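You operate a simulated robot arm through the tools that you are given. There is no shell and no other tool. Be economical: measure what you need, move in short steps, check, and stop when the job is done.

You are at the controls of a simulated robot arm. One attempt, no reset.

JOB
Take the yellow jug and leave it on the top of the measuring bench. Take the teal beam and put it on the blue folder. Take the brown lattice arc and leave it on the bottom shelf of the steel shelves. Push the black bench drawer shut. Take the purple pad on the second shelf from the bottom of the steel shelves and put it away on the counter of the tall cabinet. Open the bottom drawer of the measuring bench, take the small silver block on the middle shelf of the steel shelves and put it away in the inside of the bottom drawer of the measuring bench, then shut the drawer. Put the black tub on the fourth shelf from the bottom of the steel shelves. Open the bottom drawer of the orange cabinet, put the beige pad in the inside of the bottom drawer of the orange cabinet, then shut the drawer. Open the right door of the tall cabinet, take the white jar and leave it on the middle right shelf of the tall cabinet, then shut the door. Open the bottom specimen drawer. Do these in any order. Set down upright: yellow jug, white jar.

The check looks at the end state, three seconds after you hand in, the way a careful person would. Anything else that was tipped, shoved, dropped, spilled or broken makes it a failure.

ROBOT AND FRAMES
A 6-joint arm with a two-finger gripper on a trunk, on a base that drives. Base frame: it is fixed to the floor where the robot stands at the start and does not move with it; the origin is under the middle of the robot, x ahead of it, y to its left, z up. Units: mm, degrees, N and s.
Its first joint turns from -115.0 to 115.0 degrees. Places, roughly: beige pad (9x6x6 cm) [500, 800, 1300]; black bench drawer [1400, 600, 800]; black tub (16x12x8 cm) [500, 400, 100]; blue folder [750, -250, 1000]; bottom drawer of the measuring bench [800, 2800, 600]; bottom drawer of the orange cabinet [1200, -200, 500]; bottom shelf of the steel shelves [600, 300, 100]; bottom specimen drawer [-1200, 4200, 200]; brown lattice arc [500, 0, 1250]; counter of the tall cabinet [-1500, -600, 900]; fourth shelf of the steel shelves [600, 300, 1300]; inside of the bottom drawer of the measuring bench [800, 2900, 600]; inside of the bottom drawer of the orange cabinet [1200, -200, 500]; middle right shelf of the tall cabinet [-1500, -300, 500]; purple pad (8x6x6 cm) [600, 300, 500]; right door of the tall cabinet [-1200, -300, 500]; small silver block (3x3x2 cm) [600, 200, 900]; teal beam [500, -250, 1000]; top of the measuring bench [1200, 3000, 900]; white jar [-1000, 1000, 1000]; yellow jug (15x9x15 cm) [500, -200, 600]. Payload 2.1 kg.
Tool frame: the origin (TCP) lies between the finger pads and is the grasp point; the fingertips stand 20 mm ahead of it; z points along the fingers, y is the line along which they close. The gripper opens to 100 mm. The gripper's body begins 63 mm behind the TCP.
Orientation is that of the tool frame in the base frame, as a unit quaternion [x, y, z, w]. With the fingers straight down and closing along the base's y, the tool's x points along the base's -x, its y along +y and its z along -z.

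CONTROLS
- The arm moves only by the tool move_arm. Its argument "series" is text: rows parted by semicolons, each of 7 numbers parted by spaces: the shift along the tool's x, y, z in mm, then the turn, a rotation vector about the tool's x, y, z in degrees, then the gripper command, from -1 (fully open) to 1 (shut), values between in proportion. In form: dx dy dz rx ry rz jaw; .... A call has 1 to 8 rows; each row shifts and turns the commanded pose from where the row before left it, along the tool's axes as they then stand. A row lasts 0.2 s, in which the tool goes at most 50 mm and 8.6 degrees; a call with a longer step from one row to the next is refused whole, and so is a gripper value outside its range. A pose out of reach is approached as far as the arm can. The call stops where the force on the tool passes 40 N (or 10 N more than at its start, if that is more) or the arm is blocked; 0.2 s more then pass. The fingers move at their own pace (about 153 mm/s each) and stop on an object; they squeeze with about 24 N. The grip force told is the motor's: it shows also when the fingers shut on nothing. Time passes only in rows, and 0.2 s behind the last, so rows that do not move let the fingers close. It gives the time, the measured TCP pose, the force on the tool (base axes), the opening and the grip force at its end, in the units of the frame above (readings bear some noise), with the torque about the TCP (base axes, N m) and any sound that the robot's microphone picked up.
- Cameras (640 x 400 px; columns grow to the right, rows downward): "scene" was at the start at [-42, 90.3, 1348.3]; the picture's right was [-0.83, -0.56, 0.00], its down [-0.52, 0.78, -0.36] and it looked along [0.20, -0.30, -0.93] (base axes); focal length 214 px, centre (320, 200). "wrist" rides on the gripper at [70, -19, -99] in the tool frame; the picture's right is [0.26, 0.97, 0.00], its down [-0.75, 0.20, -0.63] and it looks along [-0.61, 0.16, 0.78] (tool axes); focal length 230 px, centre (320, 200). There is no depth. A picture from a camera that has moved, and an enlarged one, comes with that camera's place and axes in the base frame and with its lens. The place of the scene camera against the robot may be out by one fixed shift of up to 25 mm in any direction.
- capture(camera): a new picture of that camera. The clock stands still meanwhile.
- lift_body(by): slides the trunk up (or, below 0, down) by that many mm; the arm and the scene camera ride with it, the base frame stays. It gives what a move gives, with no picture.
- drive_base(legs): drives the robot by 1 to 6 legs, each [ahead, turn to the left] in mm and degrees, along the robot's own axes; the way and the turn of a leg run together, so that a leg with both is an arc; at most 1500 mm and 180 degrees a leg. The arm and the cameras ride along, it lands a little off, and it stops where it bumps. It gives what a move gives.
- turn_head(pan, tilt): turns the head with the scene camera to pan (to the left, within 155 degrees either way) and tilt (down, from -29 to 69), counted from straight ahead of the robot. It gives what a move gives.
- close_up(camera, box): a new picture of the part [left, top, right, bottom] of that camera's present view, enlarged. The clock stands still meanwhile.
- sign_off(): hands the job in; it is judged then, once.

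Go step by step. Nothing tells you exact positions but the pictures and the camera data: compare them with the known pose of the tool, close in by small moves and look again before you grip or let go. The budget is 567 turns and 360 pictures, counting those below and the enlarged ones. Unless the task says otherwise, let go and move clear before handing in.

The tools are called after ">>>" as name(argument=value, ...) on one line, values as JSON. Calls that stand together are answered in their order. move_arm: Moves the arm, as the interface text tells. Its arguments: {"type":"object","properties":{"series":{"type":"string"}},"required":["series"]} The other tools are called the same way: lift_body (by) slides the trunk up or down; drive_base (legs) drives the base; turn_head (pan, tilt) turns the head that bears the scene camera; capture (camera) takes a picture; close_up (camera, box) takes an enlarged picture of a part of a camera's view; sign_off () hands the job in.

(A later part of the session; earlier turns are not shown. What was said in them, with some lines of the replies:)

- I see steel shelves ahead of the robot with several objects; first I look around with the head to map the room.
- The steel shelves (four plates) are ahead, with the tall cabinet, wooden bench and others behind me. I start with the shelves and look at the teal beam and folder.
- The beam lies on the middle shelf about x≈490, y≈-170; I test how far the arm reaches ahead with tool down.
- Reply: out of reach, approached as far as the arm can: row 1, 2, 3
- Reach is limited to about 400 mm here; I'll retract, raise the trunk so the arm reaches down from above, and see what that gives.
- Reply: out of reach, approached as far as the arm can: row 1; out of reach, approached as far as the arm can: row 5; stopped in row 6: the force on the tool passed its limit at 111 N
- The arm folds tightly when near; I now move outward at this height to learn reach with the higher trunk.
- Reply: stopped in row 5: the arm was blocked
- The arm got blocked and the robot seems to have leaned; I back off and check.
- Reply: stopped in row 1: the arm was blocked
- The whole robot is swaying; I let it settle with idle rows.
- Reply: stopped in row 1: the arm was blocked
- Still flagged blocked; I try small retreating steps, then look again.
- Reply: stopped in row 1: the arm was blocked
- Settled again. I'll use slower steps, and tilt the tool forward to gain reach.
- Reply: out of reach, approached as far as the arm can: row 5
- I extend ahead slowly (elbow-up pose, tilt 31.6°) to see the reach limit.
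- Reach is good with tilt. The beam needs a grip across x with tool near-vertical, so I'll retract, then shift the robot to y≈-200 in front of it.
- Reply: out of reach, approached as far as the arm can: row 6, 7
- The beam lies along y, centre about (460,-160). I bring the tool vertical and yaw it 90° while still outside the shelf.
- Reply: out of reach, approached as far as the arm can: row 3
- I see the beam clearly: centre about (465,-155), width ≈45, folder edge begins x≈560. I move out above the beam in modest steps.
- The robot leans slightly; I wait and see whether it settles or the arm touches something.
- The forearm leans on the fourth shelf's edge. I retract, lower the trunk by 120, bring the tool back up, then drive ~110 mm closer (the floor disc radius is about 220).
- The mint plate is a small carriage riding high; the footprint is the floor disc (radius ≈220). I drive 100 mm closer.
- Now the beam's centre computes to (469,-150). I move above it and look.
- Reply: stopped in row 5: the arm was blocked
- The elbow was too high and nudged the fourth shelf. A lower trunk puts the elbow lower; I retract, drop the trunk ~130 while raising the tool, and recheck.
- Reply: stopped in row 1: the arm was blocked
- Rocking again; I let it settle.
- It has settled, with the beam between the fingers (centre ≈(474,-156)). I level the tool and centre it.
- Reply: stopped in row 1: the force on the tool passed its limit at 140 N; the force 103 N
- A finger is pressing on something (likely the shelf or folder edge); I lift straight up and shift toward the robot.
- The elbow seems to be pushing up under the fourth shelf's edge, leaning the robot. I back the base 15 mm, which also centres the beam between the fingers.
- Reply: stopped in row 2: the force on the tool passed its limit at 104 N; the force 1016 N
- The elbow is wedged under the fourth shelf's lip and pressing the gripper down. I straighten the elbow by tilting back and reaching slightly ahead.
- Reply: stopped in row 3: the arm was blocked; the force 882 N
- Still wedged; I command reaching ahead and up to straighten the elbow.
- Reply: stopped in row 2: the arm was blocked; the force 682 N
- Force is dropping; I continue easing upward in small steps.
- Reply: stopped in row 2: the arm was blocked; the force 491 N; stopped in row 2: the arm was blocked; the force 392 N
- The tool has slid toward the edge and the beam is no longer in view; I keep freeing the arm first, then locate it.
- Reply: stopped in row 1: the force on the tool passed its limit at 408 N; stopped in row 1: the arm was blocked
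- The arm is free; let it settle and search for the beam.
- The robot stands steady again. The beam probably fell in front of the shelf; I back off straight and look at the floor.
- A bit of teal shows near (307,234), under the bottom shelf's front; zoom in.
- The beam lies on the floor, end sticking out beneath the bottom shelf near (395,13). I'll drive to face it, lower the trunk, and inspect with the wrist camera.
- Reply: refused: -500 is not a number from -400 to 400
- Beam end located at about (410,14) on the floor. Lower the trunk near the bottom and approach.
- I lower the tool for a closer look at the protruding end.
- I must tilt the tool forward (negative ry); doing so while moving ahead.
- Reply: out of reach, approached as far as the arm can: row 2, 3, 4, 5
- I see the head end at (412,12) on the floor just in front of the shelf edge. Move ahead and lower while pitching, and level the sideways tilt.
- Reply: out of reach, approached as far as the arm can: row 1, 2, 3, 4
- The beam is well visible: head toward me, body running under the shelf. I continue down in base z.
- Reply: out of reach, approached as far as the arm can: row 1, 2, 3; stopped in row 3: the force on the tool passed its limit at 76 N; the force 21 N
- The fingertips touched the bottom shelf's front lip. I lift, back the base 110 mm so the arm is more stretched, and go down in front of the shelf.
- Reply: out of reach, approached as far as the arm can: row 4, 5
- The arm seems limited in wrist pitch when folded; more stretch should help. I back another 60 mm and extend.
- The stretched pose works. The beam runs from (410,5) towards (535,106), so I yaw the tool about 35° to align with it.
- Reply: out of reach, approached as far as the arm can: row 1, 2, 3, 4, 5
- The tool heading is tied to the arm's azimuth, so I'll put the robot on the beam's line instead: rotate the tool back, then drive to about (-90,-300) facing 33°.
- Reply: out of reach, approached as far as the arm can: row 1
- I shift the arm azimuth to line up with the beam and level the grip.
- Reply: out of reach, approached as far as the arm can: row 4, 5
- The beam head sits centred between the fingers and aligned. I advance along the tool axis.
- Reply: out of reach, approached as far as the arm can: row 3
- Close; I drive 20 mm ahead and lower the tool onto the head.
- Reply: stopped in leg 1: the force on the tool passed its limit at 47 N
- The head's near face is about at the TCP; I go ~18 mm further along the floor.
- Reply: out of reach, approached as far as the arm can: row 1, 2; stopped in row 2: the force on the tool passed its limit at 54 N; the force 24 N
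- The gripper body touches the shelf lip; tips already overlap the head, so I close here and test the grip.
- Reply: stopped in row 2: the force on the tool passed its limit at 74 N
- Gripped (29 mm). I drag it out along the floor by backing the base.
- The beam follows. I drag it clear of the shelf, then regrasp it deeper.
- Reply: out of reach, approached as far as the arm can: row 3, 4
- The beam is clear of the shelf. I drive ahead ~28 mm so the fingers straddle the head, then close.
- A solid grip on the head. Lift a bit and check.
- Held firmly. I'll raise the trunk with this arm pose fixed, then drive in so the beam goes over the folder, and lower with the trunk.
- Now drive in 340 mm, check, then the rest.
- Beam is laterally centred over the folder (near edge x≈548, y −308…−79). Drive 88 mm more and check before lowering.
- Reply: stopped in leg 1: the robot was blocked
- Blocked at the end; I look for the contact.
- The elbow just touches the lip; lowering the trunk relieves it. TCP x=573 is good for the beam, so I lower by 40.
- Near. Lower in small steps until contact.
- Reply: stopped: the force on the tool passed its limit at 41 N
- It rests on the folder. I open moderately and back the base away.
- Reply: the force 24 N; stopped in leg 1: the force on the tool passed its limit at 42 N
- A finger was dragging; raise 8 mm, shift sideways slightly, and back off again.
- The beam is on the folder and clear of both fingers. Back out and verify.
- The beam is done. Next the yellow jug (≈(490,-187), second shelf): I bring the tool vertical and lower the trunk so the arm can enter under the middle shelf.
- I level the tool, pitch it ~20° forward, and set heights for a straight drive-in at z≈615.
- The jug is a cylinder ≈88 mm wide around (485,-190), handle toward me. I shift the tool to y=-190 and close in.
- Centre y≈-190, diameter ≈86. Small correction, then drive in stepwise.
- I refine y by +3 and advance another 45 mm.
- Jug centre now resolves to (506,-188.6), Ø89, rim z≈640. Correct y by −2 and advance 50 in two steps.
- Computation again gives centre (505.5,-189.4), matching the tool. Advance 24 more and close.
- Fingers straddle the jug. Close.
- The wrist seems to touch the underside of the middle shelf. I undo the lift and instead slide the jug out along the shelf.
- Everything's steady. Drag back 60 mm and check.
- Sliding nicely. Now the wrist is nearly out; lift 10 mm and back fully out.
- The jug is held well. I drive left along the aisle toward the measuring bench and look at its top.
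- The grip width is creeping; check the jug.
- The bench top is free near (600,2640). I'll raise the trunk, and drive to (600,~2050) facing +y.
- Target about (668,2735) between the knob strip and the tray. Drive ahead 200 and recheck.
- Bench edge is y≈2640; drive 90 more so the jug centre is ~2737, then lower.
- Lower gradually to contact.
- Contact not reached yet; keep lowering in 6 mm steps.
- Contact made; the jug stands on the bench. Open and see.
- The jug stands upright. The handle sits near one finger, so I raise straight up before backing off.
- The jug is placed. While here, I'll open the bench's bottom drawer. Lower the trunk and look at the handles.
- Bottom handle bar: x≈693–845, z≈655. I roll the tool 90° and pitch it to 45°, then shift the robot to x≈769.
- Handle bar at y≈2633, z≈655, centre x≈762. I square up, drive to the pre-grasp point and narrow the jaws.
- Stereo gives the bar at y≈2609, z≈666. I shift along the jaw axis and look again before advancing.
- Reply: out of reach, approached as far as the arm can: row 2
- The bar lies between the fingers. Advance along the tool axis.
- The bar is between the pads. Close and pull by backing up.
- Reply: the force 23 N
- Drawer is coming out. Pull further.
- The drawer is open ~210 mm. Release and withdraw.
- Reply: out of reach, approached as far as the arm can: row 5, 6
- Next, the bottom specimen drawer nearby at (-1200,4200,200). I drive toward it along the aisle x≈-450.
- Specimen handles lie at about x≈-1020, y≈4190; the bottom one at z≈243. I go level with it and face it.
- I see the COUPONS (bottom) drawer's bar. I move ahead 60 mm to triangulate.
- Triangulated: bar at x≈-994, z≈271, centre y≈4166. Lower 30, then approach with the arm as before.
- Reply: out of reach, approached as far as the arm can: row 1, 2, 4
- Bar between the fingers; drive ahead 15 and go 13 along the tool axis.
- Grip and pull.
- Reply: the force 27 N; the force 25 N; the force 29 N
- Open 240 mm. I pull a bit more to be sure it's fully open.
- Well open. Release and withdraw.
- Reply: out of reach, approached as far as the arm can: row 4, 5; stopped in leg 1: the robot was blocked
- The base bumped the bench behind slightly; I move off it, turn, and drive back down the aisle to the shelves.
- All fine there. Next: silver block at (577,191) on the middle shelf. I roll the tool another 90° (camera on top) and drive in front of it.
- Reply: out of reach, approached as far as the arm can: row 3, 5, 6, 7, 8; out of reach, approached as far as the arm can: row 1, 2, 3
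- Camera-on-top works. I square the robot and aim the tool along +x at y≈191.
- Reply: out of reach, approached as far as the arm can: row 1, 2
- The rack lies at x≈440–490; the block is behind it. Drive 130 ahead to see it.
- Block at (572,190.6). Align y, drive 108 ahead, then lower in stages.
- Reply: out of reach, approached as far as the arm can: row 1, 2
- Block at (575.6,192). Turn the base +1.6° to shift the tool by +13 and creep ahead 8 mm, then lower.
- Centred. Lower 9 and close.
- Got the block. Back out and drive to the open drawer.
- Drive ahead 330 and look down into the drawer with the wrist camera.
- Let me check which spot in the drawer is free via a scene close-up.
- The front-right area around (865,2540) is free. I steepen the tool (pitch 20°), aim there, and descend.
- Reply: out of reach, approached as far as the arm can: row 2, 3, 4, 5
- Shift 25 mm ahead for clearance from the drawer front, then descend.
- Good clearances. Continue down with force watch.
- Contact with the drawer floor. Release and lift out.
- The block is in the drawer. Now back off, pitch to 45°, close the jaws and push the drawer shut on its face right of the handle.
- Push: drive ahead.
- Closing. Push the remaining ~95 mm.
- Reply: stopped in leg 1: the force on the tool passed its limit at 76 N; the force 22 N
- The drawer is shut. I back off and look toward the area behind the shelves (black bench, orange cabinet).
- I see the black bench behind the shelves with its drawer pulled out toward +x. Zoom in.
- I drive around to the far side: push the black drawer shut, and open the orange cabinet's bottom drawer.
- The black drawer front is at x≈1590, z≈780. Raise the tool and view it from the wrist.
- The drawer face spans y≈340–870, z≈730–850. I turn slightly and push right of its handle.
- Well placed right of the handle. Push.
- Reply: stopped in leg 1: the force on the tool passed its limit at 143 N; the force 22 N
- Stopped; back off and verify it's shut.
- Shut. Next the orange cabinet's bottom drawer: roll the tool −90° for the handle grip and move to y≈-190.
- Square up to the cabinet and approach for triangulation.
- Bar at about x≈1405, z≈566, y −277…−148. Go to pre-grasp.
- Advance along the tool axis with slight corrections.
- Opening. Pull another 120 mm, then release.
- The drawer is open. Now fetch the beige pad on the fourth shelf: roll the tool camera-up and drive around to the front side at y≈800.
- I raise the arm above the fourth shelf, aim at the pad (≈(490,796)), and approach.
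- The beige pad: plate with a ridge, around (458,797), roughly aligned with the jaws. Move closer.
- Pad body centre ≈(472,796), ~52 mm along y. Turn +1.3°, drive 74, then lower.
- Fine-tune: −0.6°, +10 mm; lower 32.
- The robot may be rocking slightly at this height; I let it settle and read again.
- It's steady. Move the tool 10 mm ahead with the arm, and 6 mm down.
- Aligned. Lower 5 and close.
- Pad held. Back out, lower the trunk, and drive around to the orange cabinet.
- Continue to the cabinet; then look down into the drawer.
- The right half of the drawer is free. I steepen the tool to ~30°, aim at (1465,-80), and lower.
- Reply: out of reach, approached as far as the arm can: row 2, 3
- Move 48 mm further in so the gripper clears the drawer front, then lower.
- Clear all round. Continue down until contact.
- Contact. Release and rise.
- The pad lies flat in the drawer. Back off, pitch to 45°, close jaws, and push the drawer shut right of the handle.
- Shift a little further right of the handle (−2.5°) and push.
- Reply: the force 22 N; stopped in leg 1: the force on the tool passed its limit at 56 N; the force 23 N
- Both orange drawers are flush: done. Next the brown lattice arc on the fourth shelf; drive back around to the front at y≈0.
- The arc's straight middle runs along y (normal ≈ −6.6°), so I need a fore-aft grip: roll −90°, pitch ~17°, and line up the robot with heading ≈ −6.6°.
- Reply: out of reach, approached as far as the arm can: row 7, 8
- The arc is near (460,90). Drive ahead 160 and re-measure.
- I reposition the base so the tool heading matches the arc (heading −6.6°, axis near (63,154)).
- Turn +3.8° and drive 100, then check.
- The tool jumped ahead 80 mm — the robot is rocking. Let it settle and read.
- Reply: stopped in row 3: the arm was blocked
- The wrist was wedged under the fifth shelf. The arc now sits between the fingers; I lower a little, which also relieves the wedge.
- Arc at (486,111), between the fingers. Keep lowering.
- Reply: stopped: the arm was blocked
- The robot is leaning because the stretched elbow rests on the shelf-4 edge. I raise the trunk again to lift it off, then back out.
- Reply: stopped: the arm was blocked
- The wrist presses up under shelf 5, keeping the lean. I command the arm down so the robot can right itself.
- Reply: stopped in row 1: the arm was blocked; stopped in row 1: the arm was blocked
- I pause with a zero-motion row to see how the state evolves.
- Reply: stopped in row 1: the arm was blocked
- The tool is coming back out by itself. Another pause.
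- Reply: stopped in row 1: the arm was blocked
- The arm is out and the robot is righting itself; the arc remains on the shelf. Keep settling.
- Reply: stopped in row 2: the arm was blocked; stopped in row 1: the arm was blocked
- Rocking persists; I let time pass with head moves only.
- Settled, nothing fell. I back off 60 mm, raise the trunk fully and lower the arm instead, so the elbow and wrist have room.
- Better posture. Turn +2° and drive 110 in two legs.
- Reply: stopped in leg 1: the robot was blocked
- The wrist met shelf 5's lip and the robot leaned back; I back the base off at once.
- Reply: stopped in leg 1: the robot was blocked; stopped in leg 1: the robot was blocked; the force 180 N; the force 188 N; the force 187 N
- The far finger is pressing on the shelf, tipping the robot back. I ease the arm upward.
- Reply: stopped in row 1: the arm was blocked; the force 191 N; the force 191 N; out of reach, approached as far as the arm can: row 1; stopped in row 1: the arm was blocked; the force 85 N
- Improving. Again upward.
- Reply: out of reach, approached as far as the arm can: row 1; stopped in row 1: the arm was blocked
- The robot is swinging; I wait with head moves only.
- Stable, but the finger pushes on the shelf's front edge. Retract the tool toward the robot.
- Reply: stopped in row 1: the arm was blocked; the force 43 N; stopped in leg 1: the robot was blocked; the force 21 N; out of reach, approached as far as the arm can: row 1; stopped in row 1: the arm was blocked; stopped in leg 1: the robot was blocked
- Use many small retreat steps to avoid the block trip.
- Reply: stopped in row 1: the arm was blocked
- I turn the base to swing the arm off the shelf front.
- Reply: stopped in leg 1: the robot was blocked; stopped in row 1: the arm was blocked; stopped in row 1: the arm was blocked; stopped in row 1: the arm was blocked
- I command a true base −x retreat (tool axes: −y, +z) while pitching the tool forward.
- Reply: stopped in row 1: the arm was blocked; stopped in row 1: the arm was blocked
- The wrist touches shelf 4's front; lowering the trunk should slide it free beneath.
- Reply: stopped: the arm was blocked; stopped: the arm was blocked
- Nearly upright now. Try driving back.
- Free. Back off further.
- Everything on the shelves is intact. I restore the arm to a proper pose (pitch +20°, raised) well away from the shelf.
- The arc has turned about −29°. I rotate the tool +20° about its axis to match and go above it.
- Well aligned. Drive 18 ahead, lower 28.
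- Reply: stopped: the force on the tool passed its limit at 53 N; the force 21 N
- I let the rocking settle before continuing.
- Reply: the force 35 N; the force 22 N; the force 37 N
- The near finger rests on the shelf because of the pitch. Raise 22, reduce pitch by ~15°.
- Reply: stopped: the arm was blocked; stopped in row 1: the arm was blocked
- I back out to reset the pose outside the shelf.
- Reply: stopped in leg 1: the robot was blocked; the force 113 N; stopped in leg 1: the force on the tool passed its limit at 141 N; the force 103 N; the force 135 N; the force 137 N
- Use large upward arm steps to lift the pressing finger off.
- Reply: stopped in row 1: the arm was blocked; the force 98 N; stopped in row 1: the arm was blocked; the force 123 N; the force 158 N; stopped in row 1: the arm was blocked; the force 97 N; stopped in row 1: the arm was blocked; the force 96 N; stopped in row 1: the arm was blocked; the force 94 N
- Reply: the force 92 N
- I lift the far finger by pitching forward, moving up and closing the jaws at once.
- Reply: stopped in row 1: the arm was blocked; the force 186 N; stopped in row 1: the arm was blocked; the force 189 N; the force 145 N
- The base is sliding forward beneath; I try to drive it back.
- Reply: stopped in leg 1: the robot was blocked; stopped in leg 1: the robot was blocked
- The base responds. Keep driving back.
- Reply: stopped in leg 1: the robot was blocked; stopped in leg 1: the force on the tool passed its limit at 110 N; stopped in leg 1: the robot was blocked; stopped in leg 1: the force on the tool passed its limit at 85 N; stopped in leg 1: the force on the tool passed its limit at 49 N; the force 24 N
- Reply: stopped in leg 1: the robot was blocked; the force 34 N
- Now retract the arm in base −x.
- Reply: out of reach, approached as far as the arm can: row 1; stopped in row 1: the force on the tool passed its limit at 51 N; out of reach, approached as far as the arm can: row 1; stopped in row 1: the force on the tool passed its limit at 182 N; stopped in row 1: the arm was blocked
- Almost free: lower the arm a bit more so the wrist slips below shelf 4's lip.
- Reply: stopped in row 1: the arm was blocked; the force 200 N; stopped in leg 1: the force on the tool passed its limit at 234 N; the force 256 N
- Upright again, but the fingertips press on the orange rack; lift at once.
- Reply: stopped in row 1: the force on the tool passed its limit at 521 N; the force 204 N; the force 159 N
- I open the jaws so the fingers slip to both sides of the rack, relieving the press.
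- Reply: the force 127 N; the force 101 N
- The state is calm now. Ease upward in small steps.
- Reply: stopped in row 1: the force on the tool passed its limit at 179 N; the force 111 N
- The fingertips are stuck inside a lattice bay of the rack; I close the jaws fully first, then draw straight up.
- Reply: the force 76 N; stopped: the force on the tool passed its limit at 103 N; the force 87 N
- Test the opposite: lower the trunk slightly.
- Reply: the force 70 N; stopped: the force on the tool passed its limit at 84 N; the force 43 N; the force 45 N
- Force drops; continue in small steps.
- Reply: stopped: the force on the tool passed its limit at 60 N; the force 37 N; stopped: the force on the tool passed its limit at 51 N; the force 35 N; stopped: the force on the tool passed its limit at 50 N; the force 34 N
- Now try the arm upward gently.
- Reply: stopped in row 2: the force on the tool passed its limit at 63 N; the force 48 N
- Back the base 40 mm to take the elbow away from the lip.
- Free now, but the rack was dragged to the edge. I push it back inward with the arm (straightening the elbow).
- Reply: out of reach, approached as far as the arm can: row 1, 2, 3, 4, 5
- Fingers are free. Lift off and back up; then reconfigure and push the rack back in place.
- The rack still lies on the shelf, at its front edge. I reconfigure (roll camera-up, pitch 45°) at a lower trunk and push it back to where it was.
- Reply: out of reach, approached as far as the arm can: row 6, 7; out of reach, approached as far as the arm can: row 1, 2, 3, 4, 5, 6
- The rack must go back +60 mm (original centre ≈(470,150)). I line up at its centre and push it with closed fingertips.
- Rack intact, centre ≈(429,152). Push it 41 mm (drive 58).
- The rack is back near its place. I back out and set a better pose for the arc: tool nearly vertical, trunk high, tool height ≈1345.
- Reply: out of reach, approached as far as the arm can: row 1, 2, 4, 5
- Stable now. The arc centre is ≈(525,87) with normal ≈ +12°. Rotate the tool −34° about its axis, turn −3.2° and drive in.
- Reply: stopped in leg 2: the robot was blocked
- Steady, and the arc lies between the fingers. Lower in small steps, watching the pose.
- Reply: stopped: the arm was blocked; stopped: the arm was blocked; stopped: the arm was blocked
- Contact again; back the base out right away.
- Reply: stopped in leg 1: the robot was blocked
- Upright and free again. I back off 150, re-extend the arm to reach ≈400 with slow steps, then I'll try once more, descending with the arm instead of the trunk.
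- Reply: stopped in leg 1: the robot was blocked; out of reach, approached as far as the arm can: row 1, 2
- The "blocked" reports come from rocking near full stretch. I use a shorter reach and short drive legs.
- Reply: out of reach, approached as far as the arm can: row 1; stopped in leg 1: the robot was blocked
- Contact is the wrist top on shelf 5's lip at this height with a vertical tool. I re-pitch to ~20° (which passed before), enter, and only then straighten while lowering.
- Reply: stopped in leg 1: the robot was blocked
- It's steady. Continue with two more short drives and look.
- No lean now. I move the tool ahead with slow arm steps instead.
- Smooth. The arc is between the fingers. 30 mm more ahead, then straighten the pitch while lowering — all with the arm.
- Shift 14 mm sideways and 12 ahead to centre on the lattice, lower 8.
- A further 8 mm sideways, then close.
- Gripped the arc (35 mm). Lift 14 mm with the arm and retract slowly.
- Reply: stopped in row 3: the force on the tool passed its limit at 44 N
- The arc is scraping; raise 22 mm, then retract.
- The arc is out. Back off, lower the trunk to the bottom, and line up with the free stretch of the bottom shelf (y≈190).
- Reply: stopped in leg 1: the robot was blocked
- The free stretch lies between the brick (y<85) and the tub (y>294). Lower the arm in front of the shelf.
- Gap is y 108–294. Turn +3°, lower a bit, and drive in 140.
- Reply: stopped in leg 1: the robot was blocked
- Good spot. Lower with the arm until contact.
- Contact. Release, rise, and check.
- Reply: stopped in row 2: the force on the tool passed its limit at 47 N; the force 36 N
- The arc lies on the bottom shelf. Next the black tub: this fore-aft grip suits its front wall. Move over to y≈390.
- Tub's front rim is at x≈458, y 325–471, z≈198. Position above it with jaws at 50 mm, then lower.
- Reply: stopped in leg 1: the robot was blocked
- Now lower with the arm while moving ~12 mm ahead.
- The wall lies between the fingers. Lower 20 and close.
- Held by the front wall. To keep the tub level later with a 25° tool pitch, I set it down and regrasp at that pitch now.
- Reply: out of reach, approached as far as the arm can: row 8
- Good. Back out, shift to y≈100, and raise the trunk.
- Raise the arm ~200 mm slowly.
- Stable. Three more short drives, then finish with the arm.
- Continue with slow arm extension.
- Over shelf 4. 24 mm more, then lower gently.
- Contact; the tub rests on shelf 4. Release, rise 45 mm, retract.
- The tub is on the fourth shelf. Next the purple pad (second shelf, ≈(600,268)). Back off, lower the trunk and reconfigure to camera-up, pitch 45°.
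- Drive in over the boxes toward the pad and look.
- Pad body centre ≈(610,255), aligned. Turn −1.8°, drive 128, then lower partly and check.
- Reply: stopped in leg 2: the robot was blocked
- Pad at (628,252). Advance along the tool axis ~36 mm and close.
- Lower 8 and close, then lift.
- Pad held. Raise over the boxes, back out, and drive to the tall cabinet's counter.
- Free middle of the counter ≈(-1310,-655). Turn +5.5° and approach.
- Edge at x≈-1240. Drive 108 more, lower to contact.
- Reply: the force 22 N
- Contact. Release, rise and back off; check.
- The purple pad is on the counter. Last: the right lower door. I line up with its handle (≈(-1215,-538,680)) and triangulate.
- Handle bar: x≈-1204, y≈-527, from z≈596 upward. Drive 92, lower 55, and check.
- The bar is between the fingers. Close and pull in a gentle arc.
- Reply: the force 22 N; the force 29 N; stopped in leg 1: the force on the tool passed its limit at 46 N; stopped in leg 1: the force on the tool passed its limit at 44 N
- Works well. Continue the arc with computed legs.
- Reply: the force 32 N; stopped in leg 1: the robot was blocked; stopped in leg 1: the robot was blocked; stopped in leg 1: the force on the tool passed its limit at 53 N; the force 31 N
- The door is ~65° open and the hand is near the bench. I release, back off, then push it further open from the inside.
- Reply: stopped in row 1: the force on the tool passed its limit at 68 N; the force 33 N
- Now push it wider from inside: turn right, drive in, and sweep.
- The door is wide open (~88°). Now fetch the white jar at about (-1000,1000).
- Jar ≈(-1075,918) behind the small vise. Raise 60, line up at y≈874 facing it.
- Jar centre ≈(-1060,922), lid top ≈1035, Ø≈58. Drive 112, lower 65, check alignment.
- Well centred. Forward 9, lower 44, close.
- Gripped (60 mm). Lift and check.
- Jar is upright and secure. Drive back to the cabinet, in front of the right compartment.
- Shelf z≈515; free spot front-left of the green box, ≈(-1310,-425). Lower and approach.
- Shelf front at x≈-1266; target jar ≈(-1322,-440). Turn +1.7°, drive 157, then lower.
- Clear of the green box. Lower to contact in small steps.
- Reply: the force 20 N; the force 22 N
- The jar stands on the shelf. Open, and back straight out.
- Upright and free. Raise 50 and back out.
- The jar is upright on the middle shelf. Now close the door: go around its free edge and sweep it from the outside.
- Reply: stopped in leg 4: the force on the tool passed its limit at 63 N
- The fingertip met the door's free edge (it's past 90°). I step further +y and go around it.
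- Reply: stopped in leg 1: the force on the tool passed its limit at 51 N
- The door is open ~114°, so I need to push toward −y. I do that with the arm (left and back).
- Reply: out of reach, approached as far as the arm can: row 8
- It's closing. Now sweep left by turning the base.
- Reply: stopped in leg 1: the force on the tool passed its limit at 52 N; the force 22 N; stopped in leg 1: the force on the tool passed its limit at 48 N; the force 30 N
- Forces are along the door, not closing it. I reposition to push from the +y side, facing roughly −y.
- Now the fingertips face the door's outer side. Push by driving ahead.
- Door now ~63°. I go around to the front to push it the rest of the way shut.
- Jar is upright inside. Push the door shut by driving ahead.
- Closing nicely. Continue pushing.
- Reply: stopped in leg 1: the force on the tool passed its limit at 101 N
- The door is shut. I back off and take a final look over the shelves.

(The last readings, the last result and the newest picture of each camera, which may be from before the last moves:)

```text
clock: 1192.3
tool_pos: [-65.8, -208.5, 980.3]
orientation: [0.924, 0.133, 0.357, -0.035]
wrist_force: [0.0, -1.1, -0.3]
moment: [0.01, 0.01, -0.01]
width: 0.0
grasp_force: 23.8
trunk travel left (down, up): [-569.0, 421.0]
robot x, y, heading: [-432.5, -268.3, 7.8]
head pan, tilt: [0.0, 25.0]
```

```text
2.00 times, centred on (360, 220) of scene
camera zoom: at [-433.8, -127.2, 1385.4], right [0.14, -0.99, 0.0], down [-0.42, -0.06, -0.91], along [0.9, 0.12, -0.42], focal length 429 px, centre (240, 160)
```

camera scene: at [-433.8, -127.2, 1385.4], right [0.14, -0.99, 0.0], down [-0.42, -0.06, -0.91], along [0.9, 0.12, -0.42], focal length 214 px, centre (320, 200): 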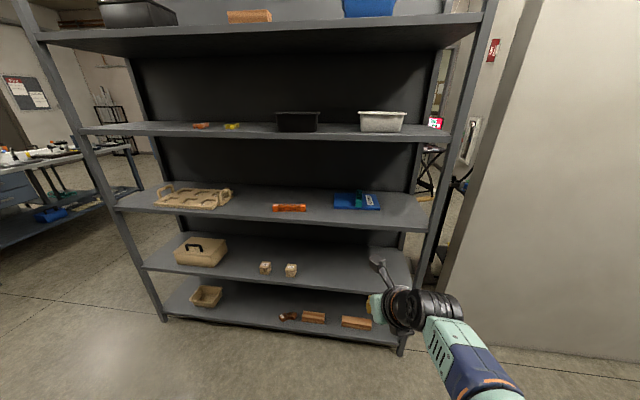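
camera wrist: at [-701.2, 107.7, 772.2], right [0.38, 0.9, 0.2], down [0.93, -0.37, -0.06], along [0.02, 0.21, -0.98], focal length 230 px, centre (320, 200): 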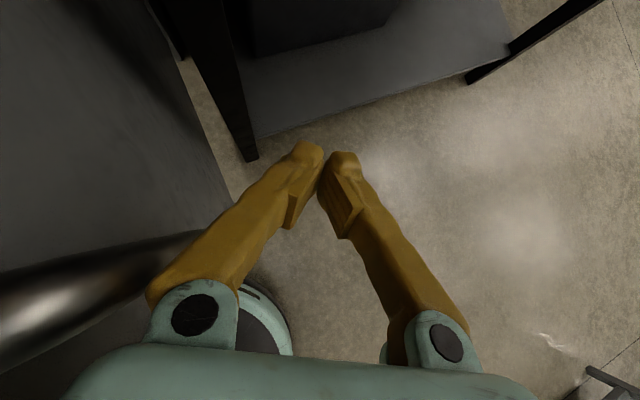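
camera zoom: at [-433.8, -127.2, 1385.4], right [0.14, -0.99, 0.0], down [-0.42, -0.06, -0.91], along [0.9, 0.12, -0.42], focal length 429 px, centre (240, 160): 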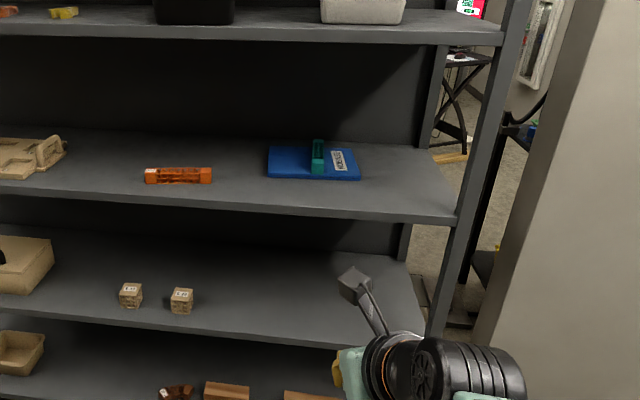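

Everything I can see is in place: beam on the folder, tub on the fourth shelf, arc on the bottom shelf, the rest undisturbed except the orange rack, which sits close to its old spot after I knocked it and pushed it back. I hand in.

>>> sign_off()

```text
The job is handed in.
```

I finished all ten tasks and handed the job in, but the run had several knocks that the check may count against it.

| Task | State when I last saw it |
|---|---|
| Yellow jug | Upright on the measuring bench top |
| Teal beam | On the blue folder |
| Brown lattice arc | On the bottom shelf of the steel shelves |
| Black bench drawer | Shut |
| Purple pad | On the tall cabinet's counter |
| Small silver block | In the measuring bench's bottom drawer, drawer shut |
| Black tub | On the fourth shelf of the steel shelves |
| Beige pad | In the orange cabinet's bottom drawer, drawer shut |
| White jar | Upright on the middle right shelf of the tall cabinet, door shut |
| Bottom specimen drawer | Open by about 320 mm |

- **Teal beam:** it fell to the floor early on. I picked it up and then placed it.
- **Orange rack (not part of the job):** I pressed hard on it and dragged it to the shelf edge. I pushed it back to about 10 mm from where it had been, and it looked intact.
- **Bench behind the robot:** the base bumped it once near the specimen drawers. I saw nothing disturbed in the pictures I took afterwards.
- **Shelf contact:** the robot rocked and leaned against the steel shelves several times while working on the fourth shelf. Nothing fell then.
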